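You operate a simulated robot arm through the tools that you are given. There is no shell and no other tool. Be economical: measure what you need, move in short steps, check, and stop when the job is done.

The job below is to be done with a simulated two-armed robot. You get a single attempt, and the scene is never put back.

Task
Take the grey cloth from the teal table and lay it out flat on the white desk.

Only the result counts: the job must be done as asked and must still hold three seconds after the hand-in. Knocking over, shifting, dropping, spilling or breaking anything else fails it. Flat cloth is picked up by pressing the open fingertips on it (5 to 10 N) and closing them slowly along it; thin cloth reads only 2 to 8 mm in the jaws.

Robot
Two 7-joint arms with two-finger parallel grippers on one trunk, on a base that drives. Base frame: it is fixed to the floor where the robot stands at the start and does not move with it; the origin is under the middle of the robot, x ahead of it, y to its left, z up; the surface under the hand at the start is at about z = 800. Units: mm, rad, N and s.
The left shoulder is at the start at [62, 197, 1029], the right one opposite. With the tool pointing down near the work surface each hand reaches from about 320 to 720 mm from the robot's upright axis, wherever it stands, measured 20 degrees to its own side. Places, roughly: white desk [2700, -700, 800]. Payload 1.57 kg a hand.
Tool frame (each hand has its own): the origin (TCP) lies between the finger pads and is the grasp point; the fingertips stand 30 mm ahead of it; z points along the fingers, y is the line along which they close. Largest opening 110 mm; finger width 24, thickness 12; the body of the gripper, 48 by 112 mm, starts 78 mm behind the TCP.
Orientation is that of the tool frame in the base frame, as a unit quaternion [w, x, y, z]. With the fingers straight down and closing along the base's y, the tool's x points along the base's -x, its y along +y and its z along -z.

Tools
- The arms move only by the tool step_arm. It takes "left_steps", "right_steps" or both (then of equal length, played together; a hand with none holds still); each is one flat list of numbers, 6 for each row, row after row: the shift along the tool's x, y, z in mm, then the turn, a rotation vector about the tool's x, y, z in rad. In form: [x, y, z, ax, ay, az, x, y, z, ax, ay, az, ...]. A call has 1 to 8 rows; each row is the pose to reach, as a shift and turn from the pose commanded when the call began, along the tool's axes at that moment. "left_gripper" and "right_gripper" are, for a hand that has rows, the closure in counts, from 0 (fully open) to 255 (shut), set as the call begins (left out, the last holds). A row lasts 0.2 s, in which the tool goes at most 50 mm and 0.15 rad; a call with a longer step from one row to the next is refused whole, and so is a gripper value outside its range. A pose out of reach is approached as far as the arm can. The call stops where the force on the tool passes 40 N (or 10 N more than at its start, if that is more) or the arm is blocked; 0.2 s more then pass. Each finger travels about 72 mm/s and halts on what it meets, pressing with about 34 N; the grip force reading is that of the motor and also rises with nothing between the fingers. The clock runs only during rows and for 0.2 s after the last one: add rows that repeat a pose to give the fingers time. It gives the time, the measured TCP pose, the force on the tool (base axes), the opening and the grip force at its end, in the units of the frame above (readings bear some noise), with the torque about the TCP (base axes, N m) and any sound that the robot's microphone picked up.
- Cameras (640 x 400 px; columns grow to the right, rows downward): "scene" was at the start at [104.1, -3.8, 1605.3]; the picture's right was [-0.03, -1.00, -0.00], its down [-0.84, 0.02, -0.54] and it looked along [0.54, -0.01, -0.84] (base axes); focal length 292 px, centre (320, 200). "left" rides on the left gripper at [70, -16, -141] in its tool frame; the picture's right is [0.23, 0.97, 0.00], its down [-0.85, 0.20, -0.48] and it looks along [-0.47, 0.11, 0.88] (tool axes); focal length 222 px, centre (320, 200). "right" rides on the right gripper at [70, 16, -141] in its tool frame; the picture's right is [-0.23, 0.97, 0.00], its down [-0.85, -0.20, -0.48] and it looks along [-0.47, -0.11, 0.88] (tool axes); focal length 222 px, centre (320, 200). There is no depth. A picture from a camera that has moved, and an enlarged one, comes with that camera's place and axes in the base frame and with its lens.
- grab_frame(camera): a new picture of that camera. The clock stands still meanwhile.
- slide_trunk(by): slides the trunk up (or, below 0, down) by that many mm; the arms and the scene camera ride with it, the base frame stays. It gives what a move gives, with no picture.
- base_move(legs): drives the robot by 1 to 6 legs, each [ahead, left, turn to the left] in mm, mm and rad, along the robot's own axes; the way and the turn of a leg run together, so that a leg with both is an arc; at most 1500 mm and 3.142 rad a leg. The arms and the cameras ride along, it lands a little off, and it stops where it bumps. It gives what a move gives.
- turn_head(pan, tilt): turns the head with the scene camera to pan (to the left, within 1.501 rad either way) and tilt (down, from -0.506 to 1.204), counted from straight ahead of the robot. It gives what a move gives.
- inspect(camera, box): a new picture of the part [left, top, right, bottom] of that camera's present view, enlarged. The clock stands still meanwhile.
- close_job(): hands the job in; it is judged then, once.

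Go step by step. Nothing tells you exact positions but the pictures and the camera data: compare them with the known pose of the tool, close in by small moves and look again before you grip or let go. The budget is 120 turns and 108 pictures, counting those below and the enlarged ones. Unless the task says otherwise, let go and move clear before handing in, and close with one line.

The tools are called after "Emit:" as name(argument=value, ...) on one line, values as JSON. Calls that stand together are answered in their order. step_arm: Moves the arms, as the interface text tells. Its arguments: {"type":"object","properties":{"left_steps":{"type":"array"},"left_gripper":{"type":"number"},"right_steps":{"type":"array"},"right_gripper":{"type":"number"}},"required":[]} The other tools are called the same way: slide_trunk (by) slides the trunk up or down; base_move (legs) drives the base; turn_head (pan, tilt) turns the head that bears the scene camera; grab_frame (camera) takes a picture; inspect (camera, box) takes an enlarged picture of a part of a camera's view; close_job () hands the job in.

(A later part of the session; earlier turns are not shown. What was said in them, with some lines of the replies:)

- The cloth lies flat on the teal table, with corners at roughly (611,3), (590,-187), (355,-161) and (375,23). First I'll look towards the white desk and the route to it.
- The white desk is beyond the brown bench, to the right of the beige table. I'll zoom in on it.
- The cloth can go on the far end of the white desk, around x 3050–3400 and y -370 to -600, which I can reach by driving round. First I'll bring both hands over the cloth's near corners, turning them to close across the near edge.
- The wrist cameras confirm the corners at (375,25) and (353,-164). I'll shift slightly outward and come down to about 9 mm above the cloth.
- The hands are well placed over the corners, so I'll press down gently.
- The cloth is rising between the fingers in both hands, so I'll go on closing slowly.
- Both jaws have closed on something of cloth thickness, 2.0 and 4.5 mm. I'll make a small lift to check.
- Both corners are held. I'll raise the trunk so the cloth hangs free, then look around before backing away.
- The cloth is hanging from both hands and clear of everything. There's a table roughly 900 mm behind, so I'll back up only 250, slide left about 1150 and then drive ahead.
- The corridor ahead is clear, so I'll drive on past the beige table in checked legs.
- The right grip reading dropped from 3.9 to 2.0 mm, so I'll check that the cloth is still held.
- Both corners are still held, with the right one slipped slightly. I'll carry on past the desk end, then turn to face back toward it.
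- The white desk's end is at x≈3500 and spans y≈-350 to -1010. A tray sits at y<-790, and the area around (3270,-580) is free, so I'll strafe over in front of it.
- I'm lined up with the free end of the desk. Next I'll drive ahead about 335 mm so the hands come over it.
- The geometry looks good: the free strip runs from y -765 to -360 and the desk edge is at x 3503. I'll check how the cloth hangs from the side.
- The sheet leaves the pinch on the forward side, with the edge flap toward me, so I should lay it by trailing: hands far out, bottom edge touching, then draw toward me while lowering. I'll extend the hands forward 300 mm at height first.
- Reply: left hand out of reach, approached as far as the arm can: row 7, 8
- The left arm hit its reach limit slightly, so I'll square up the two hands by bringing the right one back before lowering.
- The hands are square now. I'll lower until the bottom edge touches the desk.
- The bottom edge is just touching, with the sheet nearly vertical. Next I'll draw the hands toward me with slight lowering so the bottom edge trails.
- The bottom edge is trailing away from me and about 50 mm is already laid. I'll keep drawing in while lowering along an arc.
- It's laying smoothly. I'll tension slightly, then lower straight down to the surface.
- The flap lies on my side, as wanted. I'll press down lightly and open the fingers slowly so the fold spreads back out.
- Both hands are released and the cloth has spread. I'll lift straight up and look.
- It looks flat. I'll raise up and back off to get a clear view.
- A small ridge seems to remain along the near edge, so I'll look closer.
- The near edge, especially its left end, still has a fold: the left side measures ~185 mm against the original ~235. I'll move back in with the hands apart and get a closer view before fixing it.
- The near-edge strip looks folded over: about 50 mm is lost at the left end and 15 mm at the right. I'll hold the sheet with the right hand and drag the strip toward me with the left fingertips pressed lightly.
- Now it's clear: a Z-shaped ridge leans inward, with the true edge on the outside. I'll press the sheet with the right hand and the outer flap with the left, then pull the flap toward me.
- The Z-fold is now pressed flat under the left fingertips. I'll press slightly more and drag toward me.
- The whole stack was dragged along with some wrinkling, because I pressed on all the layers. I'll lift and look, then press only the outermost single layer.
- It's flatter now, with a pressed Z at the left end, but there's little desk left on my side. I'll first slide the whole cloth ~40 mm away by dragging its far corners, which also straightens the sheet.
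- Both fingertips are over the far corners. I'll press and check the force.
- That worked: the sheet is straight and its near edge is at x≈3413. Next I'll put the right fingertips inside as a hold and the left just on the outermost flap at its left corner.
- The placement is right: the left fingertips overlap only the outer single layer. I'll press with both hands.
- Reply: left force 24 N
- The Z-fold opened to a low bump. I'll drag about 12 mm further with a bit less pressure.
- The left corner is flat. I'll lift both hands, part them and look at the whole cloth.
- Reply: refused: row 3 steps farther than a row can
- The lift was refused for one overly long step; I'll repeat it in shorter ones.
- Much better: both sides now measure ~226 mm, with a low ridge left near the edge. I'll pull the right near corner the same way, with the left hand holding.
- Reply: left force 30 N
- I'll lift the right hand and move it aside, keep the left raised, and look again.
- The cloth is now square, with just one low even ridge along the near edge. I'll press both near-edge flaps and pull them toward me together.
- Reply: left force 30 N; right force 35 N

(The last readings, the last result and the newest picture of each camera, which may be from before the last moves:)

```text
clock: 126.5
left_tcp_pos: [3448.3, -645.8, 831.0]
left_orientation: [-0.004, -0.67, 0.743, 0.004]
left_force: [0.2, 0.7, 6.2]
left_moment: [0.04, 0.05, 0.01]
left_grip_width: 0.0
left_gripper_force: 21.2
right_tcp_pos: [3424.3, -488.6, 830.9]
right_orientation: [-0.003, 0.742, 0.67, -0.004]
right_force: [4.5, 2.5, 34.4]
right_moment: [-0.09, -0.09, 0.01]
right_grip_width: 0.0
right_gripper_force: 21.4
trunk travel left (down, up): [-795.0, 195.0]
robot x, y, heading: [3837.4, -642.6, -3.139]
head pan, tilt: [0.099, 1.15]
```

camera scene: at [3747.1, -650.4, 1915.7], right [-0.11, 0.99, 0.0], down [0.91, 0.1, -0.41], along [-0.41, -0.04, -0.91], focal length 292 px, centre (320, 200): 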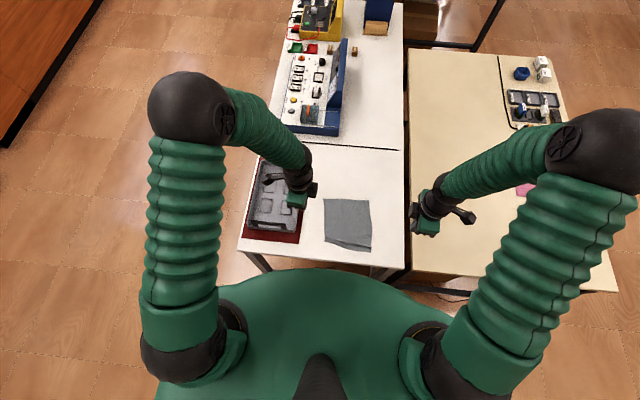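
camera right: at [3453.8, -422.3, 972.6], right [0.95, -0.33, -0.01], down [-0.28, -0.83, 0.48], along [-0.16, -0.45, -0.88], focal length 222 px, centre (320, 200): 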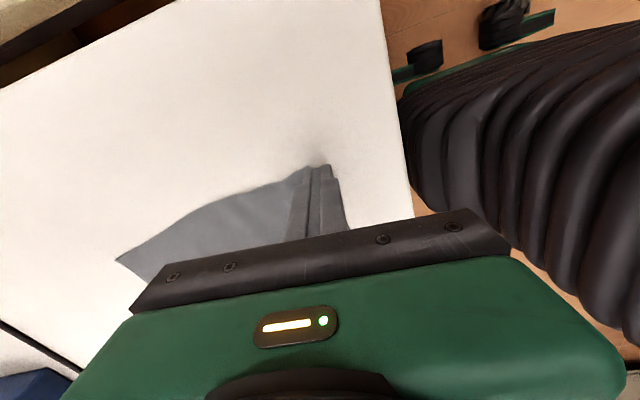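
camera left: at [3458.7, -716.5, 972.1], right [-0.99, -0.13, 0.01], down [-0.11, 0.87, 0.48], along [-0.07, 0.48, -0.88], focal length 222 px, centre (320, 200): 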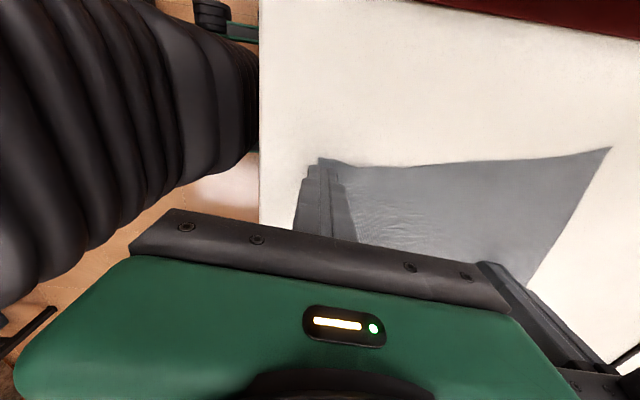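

Emit:
step_arm(left_steps=[0, 0, 0.2, 0, 0, 0, -0.7, -3.5, 0.2, 0, 0, 0, -1.4, -7, 0.2, 0, 0, 0, -2.1, -10.5, 0.2, 0, 0, 0, -2.8, -14, 0.2, 0, 0, 0, -2.8, -14, 0.2, 0, 0, 0], right_steps=[0, 0, -1, 0, 0, 0, 0.7, 3.5, -1, 0, 0, 0, 1.3, 7, -1, 0, 0, 0, 2, 10.5, -1, 0, 0, 0, 2.6, 14, -1, 0, 0, 0, 2.6, 14, -1, 0, 0, 0])

Emit:
grab_frame(camera="left")

Emit:
grab_frame(camera="right")

```text
clock: 127.9
left_tcp_pos: [3460.1, -645.7, 832.0]
left_orientation: [-0.004, -0.67, 0.742, 0.004]
left_force: [0.4, -1.5, 8.4]
left_moment: [-0.07, 0.02, 0.04]
left_grip_width: 0.0
left_gripper_force: 21.8
right_tcp_pos: [3436.8, -490.9, 831.8]
right_orientation: [-0.004, 0.743, 0.669, -0.006]
right_force: [2.5, 0.0, 21.8]
right_moment: [-0.09, -0.04, 0.03]
right_grip_width: 0.1
right_gripper_force: 21.4
trunk travel left (down, up): [-795.0, 195.0]
robot x, y, heading: [3837.3, -641.1, -3.135]
head pan, tilt: [0.099, 1.15]
stopped in row 6 (right hand): the force on the tool passed its limit at 45 N (the readings are from after the stop); the commanded pose is now the measured one
```

```text
17 pictures are left
camera left: at [3471.6, -716.0, 972.1], right [-0.99, -0.13, 0.01], down [-0.11, 0.87, 0.48], along [-0.07, 0.48, -0.88], focal length 222 px, centre (320, 200)
```

left: 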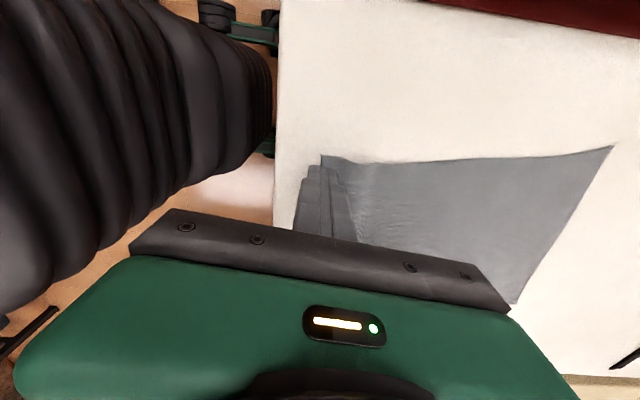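

```text
16 pictures are left
camera right: at [3462.2, -421.7, 971.0], right [0.95, -0.33, -0.01], down [-0.28, -0.83, 0.48], along [-0.17, -0.45, -0.88], focal length 222 px, centre (320, 200)
```

right: 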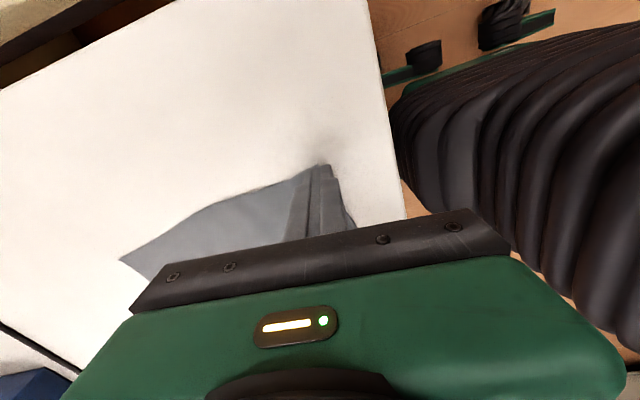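

Both corners moved out by about 14 mm. I'll lift clear and check.

Emit:
step_arm(left_steps=[0, 0, -15, 0, 0, 0, 0, 0, -50, 0, 0, 0, 0, 0, -90, 0, 0, 0, 0, 0, -120, 0, 0, 0, 30, 0, -120, 0, 0, 0, 60, 0, -120, 0, 0, 0, 90, 0, -120, 0, 0, 0], right_steps=[0, 0, -15, 0, 0, 0, 0, 0, -50, 0, 0, 0, 0, 0, -90, 0, 0, 0, 0, 0, -120, 0, 0, 0, 20, -20, -120, 0, 0, 0, 40, -40, -120, 0, 0, 0, 60, -60, -120, 0, 0, 0])

Emit:
inspect(camera="scene", box=[290, 160, 410, 260])

Emit:
inspect(camera="scene", box=[320, 205, 390, 245])

```text
clock: 129.5
left_tcp_pos: [3453.3, -735.8, 950.4]
left_orientation: [-0.003, -0.669, 0.743, 0.003]
left_force: [0.0, -0.2, -0.1]
left_moment: [0.02, 0.02, 0.04]
left_grip_width: 0.0
left_gripper_force: 21.0
right_tcp_pos: [3383.6, -422.8, 950.0]
right_orientation: [-0.003, 0.743, 0.67, -0.004]
right_force: [0.5, 0.4, -0.2]
right_moment: [0.02, 0.02, -0.03]
right_grip_width: 0.0
right_gripper_force: 21.2
trunk travel left (down, up): [-795.0, 195.0]
robot x, y, heading: [3838.2, -645.1, -3.134]
head pan, tilt: [0.099, 1.15]
```

```text
4.00 times, centred on (350, 210) of scene
camera zoom: at [3746.0, -650.5, 1765.6], right [-0.11, 0.99, 0.0], down [0.91, 0.1, -0.41], along [-0.4, -0.04, -0.91], focal length 1170 px, centre (200, 160)
```

zoom: 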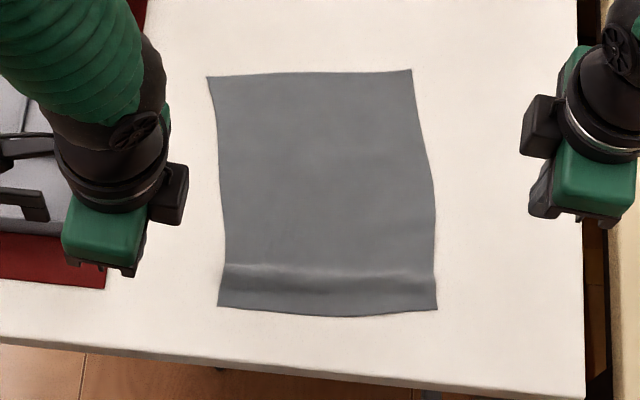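

```text
9.14 times, centred on (355, 225) of scene
camera zoom: at [3746.0, -650.5, 1765.6], right [-0.11, 0.99, 0.0], down [0.91, 0.1, -0.41], along [-0.4, -0.04, -0.91], focal length 2675 px, centre (0, -29)
```

zoom: 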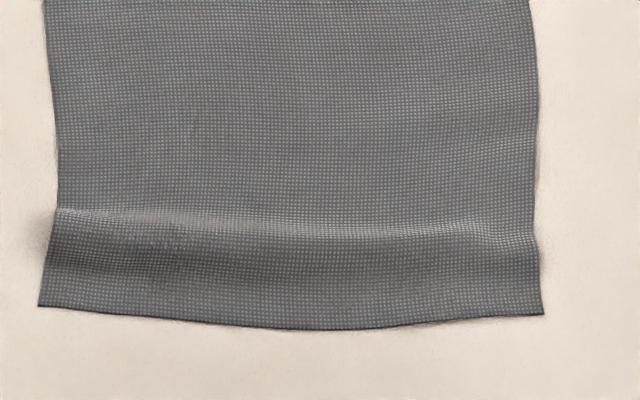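

A low ridge remains because the cloth slid as a whole without a hold. I'll repeat the pull with the right hand holding the sheet and the left pulling its near corner.

Emit:
step_arm(left_steps=[-23, 3, 0, 0, 0, 0, -46, 5, 0, 0, 0, 0, -69, 8, 0, 0, 0, 0, -90, 10, 0, 0, 0, 0, -90, 10, 40, 0, 0, 0, -90, 10, 80, 0, 0, 0, -90, 10, 110, 0, 0, 0, -90, 10, 116, 0, 0, 0], right_steps=[-37, -17, 0, 0, 0, 0, -75, -35, 0, 0, 0, 0, -112, -52, 0, 0, 0, 0, -150, -69, 0, 0, 0, 0, -150, -69, 40, 0, 0, 0, -150, -69, 80, 0, 0, 0, -150, -69, 110, 0, 0, 0, -150, -69, 118, 0, 0, 0])

Emit:
step_arm(left_steps=[0, 0, 2, 0, 0, 0, 0, 0, 2.5, 0, 0, 0, 0, 0, 2.5, 0, 0, 0], right_steps=[0, 0, 1, 0, 0, 0, 0, 0, 1.5, 0, 0, 0, 0, 0, 1.5, 0, 0, 0])

```text
clock: 131.3
left_tcp_pos: [3450.7, -644.3, 834.9]
left_orientation: [-0.002, -0.67, 0.743, 0.003]
left_force: [0.1, -1.5, 0.5]
left_moment: [0.0, -0.01, 0.0]
left_grip_width: 0.1
left_gripper_force: 21.1
right_tcp_pos: [3296.9, -566.1, 833.6]
right_orientation: [-0.003, 0.742, 0.67, -0.004]
right_force: [-0.5, -0.5, 0.3]
right_moment: [-0.02, 0.01, 0.02]
right_grip_width: 0.0
right_gripper_force: 21.4
trunk travel left (down, up): [-795.0, 195.0]
robot x, y, heading: [3837.7, -644.2, -3.136]
head pan, tilt: [0.099, 1.15]
```

```text
clock: 132.1
left_tcp_pos: [3449.9, -644.1, 832.4]
left_orientation: [-0.003, -0.67, 0.742, 0.003]
left_force: [0.5, 0.2, 0.2]
left_moment: [0.02, -0.02, 0.01]
left_grip_width: 0.1
left_gripper_force: 21.1
right_tcp_pos: [3298.4, -565.9, 831.3]
right_orientation: [-0.003, 0.742, 0.67, -0.005]
right_force: [0.1, 0.2, -0.4]
right_moment: [0.0, -0.03, -0.01]
right_grip_width: 0.1
right_gripper_force: 21.4
trunk travel left (down, up): [-795.0, 195.0]
robot x, y, heading: [3841.2, -641.6, -3.133]
head pan, tilt: [0.099, 1.15]
```

Emit:
step_arm(left_steps=[0, 0, 0.7, 0, 0, 0, 0, 0, 1.2, 0, 0, 0, 0, 0, 1.2, 0, 0, 0], right_steps=[0, 0, 0.7, 0, 0, 0, 0, 0, 1.2, 0, 0, 0, 0, 0, 1.2, 0, 0, 0])

```text
clock: 132.9
left_tcp_pos: [3451.1, -644.0, 830.4]
left_orientation: [-0.003, -0.67, 0.742, 0.003]
left_force: [0.1, -0.4, 2.4]
left_moment: [0.02, 0.04, -0.01]
left_grip_width: 0.1
left_gripper_force: 21.2
right_tcp_pos: [3297.8, -565.8, 829.9]
right_orientation: [-0.003, 0.743, 0.67, -0.006]
right_force: [-0.4, 1.6, 12.4]
right_moment: [0.04, -0.1, -0.01]
right_grip_width: 0.0
right_gripper_force: 21.6
trunk travel left (down, up): [-795.0, 195.0]
robot x, y, heading: [3837.2, -642.0, -3.132]
head pan, tilt: [0.099, 1.15]
```

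Emit:
step_arm(left_steps=[0, 0, 0.5, 0, 0, 0, -0.8, -4, 0.5, 0, 0, 0, -1.6, -8, 0.5, 0, 0, 0, -2.4, -12, 0.5, 0, 0, 0, -2.4, -12, 0.5, 0, 0, 0])

Emit:
inspect(camera="left", box=[230, 110, 470, 260])

```text
clock: 134.1
left_tcp_pos: [3462.9, -642.6, 831.7]
left_orientation: [-0.003, -0.67, 0.742, 0.004]
left_force: [-2.3, 0.9, 12.2]
left_moment: [0.0, 0.12, 0.0]
left_grip_width: 0.0
left_gripper_force: 21.2
right_tcp_pos: [3299.0, -565.6, 831.0]
right_orientation: [-0.004, 0.742, 0.67, -0.005]
right_force: [-1.7, 0.7, 14.4]
right_moment: [0.05, -0.04, 0.01]
right_grip_width: 0.2
right_gripper_force: 21.4
trunk travel left (down, up): [-795.0, 195.0]
robot x, y, heading: [3836.1, -642.4, -3.133]
head pan, tilt: [0.099, 1.15]
```

```text
2.67 times, centred on (350, 185) of left
camera zoom: at [3473.0, -712.6, 972.1], right [-0.99, -0.13, 0.01], down [-0.11, 0.87, 0.48], along [-0.07, 0.48, -0.88], focal length 592 px, centre (240, 240)
```

zoom: 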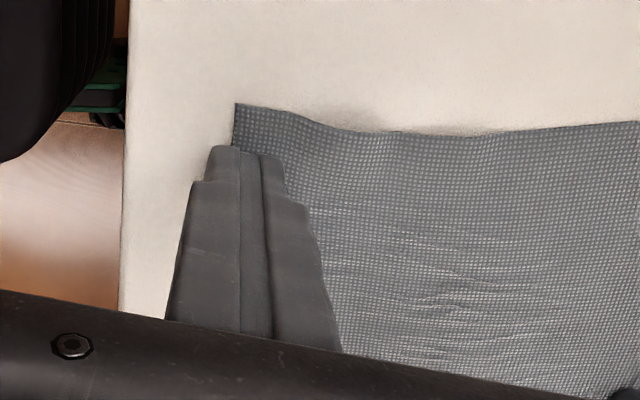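

The left side is flat under tension. Next I'll swap roles: the left hand holds and the right pulls its near corner.

Emit:
step_arm(left_steps=[0, 0, -15, 0, 0, 0, 0, 0, -45, 0, 0, 0, 0, 0, -45, 0, 0, 0, 0, 40, -45, 0, 0, 0, -1, 80, -45, 0, 0, 0, -2, 120, -45, 0, 0, 0, -2, 154, -45, 0, 0, 0, -2, 154, -10, 0, 0, 0], right_steps=[0, 0, -15, 0, 0, 0, 0, 0, -45, 0, 0, 0, 40, 0, -45, 0, 0, 0, 80, 0, -45, 0, 0, 0, 91, 42, -45, 0, 0, 0, 91, 84, -45, 0, 0, 0, 91, 126, -45, 0, 0, 0, 91, 126, -10, 0, 0, 0])

Emit:
step_arm(left_steps=[0, 0, 5, 0, 0, 0, 0, 0, 9, 0, 0, 0, 0, 0, 9, 0, 0, 0], right_steps=[0, 0, 5, 0, 0, 0, 0, 0, 9, 0, 0, 0, 0, 0, 9, 0, 0, 0])

Emit:
inspect(camera="right", box=[220, 110, 400, 230])

```text
clock: 135.9
left_tcp_pos: [3307.6, -623.1, 840.2]
left_orientation: [-0.002, -0.67, 0.743, 0.002]
left_force: [-0.1, 0.2, 0.1]
left_moment: [0.02, 0.0, -0.04]
left_grip_width: 0.0
left_gripper_force: 21.8
right_tcp_pos: [3432.5, -487.0, 837.8]
right_orientation: [-0.003, 0.742, 0.67, -0.004]
right_force: [-1.0, -0.8, -0.2]
right_moment: [-0.04, -0.02, 0.02]
right_grip_width: 0.0
right_gripper_force: 20.9
trunk travel left (down, up): [-795.0, 195.0]
robot x, y, heading: [3837.3, -644.8, -3.135]
head pan, tilt: [0.099, 1.15]
```

```text
clock: 136.7
left_tcp_pos: [3309.8, -623.7, 833.2]
left_orientation: [-0.003, -0.67, 0.742, 0.004]
left_force: [0.5, 0.2, -0.6]
left_moment: [0.01, -0.01, 0.01]
left_grip_width: 0.3
left_gripper_force: 21.2
right_tcp_pos: [3432.7, -488.8, 830.5]
right_orientation: [-0.004, 0.742, 0.67, -0.006]
right_force: [-0.8, 0.1, 12.6]
right_moment: [-0.03, -0.04, -0.01]
right_grip_width: 0.2
right_gripper_force: 20.9
trunk travel left (down, up): [-795.0, 195.0]
robot x, y, heading: [3837.7, -645.1, -3.132]
head pan, tilt: [0.099, 1.15]
```

```text
3.33 times, centred on (310, 170) of right
camera zoom: at [3458.1, -419.7, 971.1], right [0.95, -0.33, -0.01], down [-0.28, -0.83, 0.48], along [-0.17, -0.45, -0.88], focal length 740 px, centre (353, 300)
```

zoom: 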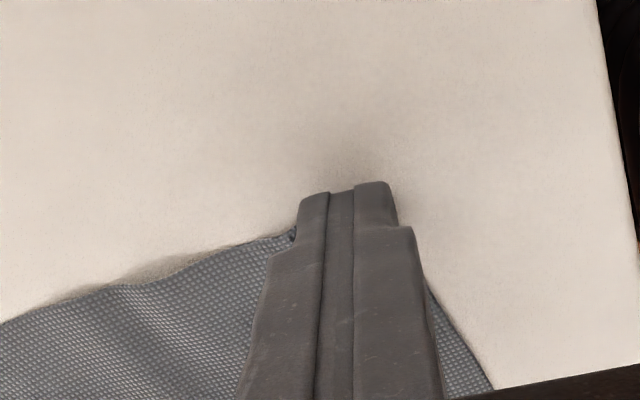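

Emit:
step_arm(left_steps=[0, 0, 1, 0, 0, 0, 0, 0, 2.2, 0, 0, 0, 0, 0, 2.2, 0, 0, 0])

```text
clock: 137.5
left_tcp_pos: [3309.6, -624.9, 830.9]
left_orientation: [-0.004, -0.67, 0.743, 0.004]
left_force: [1.9, -0.4, 11.2]
left_moment: [-0.03, -0.11, 0.03]
left_grip_width: 0.0
left_gripper_force: 21.7
right_tcp_pos: [3434.3, -488.5, 830.9]
right_orientation: [-0.004, 0.743, 0.67, -0.004]
right_force: [-1.0, 0.6, 9.4]
right_moment: [0.01, 0.02, 0.01]
right_grip_width: 0.0
right_gripper_force: 21.3
trunk travel left (down, up): [-795.0, 195.0]
robot x, y, heading: [3840.3, -644.3, -3.136]
head pan, tilt: [0.099, 1.15]
```

Emit:
step_arm(right_steps=[0.7, 4, 0.3, 0, 0, 0, 1.4, 8, 0.4, 0, 0, 0, 2.2, 12, 0.5, 0, 0, 0, 2.7, 15, 0.5, 0, 0, 0, 2.7, 15, 0.5, 0, 0, 0])

Emit:
inspect(camera="right", box=[200, 110, 400, 230])

```text
clock: 138.6
left_tcp_pos: [3310.9, -624.9, 831.3]
left_orientation: [-0.004, -0.669, 0.743, 0.005]
left_force: [0.7, -2.0, 5.2]
left_moment: [-0.03, -0.04, 0.0]
left_grip_width: 0.0
left_gripper_force: 21.5
right_tcp_pos: [3447.3, -487.1, 831.5]
right_orientation: [-0.006, 0.742, 0.67, -0.007]
right_force: [1.4, -0.2, 22.0]
right_moment: [-0.12, -0.15, 0.01]
right_grip_width: 0.0
right_gripper_force: 20.8
trunk travel left (down, up): [-795.0, 195.0]
robot x, y, heading: [3837.1, -640.8, -3.136]
head pan, tilt: [0.099, 1.15]
stopped in row 5 (right hand): the force on the tool passed its limit at 41 N (the readings are from after the stop); the commanded pose is now the measured one
```

```text
3.20 times, centred on (300, 170) of right
camera zoom: at [3473.1, -419.0, 970.9], right [0.95, -0.33, -0.02], down [-0.28, -0.83, 0.48], along [-0.17, -0.45, -0.87], focal length 711 px, centre (384, 296)
```

zoom: 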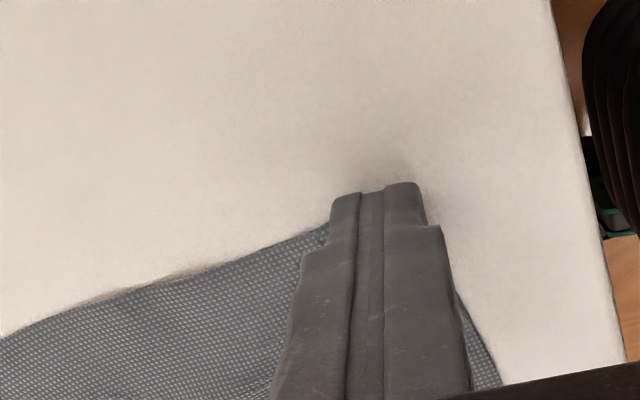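

The right side now looks straight. I'll lift clear and view the whole cloth.

Emit:
step_arm(left_steps=[0, 0, -15, 0, 0, 0, 0, 0, -60, 0, 0, 0, 0, 0, -105, 0, 0, 0, 0, 0, -120, 0, 0, 0, 30, -38, -120, 0, 0, 0, 60, -76, -120, 0, 0, 0, 90, -114, -120, 0, 0, 0, 110, -150, -120, 0, 0, 0], right_steps=[0, 0, -15, 0, 0, 0, 0, 0, -60, 0, 0, 0, 0, 0, -105, 0, 0, 0, 0, 0, -120, 0, 0, 0, 20, -20, -120, 0, 0, 0, 40, -40, -120, 0, 0, 0, 60, -60, -120, 0, 0, 0, 60, -60, -120, 0, 0, 0])

Emit:
inspect(camera="scene", box=[290, 160, 410, 260])

Emit:
inspect(camera="scene", box=[320, 205, 390, 245])

```text
clock: 140.4
left_tcp_pos: [3452.0, -750.9, 950.4]
left_orientation: [-0.003, -0.67, 0.742, 0.003]
left_force: [-0.5, 1.1, -0.3]
left_moment: [0.0, -0.01, -0.03]
left_grip_width: 0.1
left_gripper_force: 20.9
right_tcp_pos: [3394.5, -420.5, 949.2]
right_orientation: [-0.004, 0.743, 0.67, -0.007]
right_force: [0.7, 1.0, 0.0]
right_moment: [-0.02, -0.01, -0.03]
right_grip_width: 0.0
right_gripper_force: 21.3
trunk travel left (down, up): [-795.0, 195.0]
robot x, y, heading: [3839.8, -645.1, -3.134]
head pan, tilt: [0.099, 1.15]
```

```text
4.00 times, centred on (350, 210) of scene
camera zoom: at [3747.1, -651.5, 1765.6], right [-0.11, 0.99, 0.0], down [0.91, 0.1, -0.41], along [-0.4, -0.04, -0.91], focal length 1170 px, centre (200, 160)
```

zoom: 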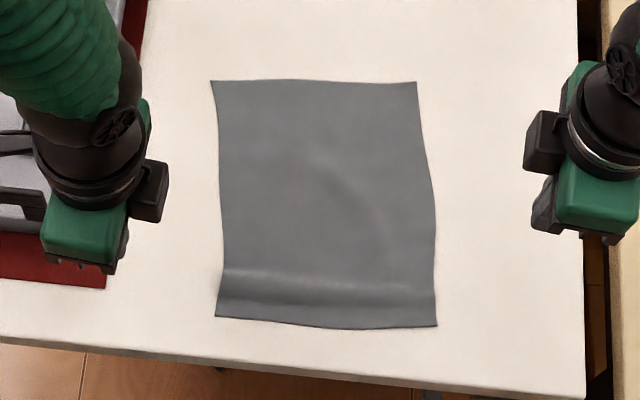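

```text
9.14 times, centred on (355, 225) of scene
camera zoom: at [3747.1, -651.5, 1765.6], right [-0.11, 0.99, 0.0], down [0.91, 0.1, -0.41], along [-0.4, -0.04, -0.91], focal length 2675 px, centre (0, -29)
```

zoom: 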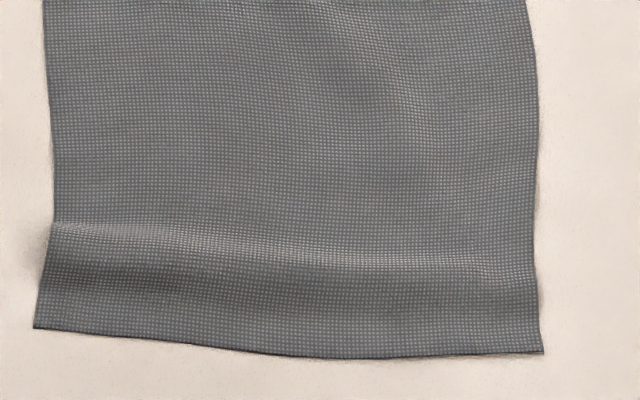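

The cloth is spread to ~228–235 mm of its original ~236, with only a gentle low undulation left, and it's entirely on the desk. I'll raise up, back off and take a last look.

Emit:
slide_trunk(by=120)

Emit:
base_move(legs=[[-330, 0, 0]])

Emit:
turn_head(pan=0.05, tilt=0.8)

Emit:
grab_frame(camera="scene")

Emit:
inspect(camera="scene", box=[270, 210, 400, 310])

```text
clock: 141.9
left_tcp_pos: [3450.8, -748.7, 1069.8]
left_orientation: [-0.003, -0.67, 0.743, 0.004]
left_force: [0.1, 0.4, 0.0]
left_moment: [0.01, -0.02, 0.03]
left_grip_width: 0.0
left_gripper_force: 21.5
right_tcp_pos: [3395.0, -421.2, 1069.2]
right_orientation: [-0.004, 0.742, 0.67, -0.006]
right_force: [0.5, -0.3, 0.1]
right_moment: [0.01, 0.01, 0.0]
right_grip_width: 0.0
right_gripper_force: 21.1
trunk travel left (down, up): [-915.0, 75.0]
robot x, y, heading: [3837.1, -645.5, -3.131]
head pan, tilt: [0.099, 1.15]
```

```text
clock: 144.0
left_tcp_pos: [3777.0, -744.5, 1069.0]
left_orientation: [-0.002, -0.669, 0.743, 0.001]
left_force: [0.2, 0.3, 0.5]
left_moment: [-0.01, -0.04, 0.01]
left_grip_width: 0.1
left_gripper_force: 21.5
right_tcp_pos: [3721.9, -416.7, 1068.4]
right_orientation: [-0.003, 0.743, 0.669, -0.005]
right_force: [-1.0, -0.5, 0.7]
right_moment: [0.03, -0.03, -0.02]
right_grip_width: 0.1
right_gripper_force: 21.4
trunk travel left (down, up): [-915.0, 75.0]
robot x, y, heading: [4166.5, -643.5, -3.136]
head pan, tilt: [0.099, 1.15]
```

```text
clock: 144.9
left_tcp_pos: [3781.9, -745.7, 1069.6]
left_orientation: [-0.003, -0.669, 0.743, 0.005]
left_force: [0.5, 0.0, -0.6]
left_moment: [-0.01, 0.0, 0.02]
left_grip_width: 0.0
left_gripper_force: 21.1
right_tcp_pos: [3725.4, -417.7, 1070.6]
right_orientation: [-0.004, 0.743, 0.669, -0.007]
right_force: [-0.9, -0.3, 0.6]
right_moment: [-0.02, -0.03, -0.03]
right_grip_width: 0.0
right_gripper_force: 21.3
trunk travel left (down, up): [-915.0, 75.0]
robot x, y, heading: [4164.8, -640.5, -3.131]
head pan, tilt: [0.051, 0.799]
```

```text
8 pictures are left
camera scene: at [4053.7, -646.2, 1910.3], right [-0.06, 1.0, 0.0], down [0.72, 0.04, -0.69], along [-0.69, -0.04, -0.72], focal length 292 px, centre (320, 200)
```

scene: 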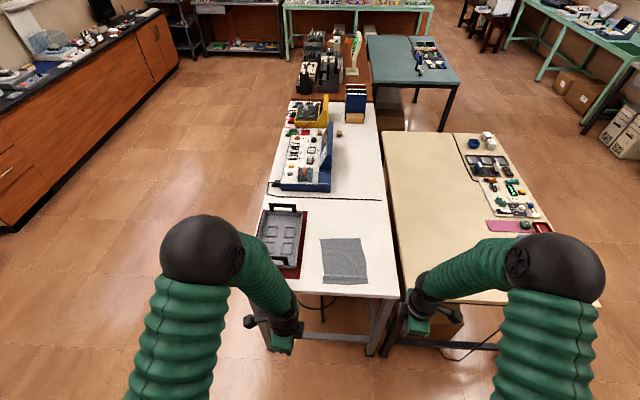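

```text
4.00 times, centred on (335, 260) of scene
camera zoom: at [4053.7, -646.2, 1910.3], right [-0.06, 1.0, 0.0], down [0.72, 0.04, -0.69], along [-0.69, -0.04, -0.72], focal length 1170 px, centre (260, -40)
```

zoom: 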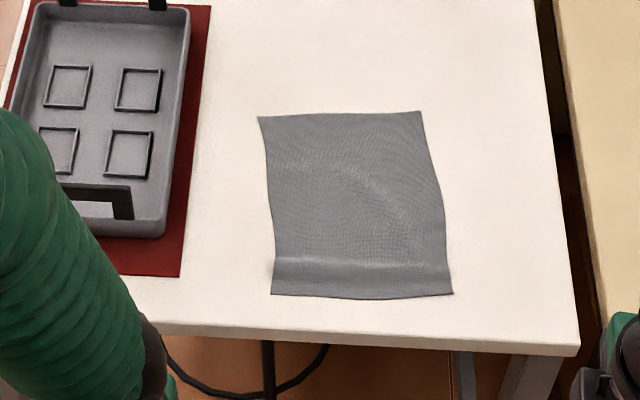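

The cloth lies flat on the white desk, nothing else there has moved, and both hands are clear, so I'm handing the job in.

Emit:
close_job()

```text
The job is handed in.
```

The grey cloth is laid out on the white desk, fully spread except for a low ripple along the edge nearest the robot. The pictures show nothing else disturbed, both hands are clear, and the job is handed in.
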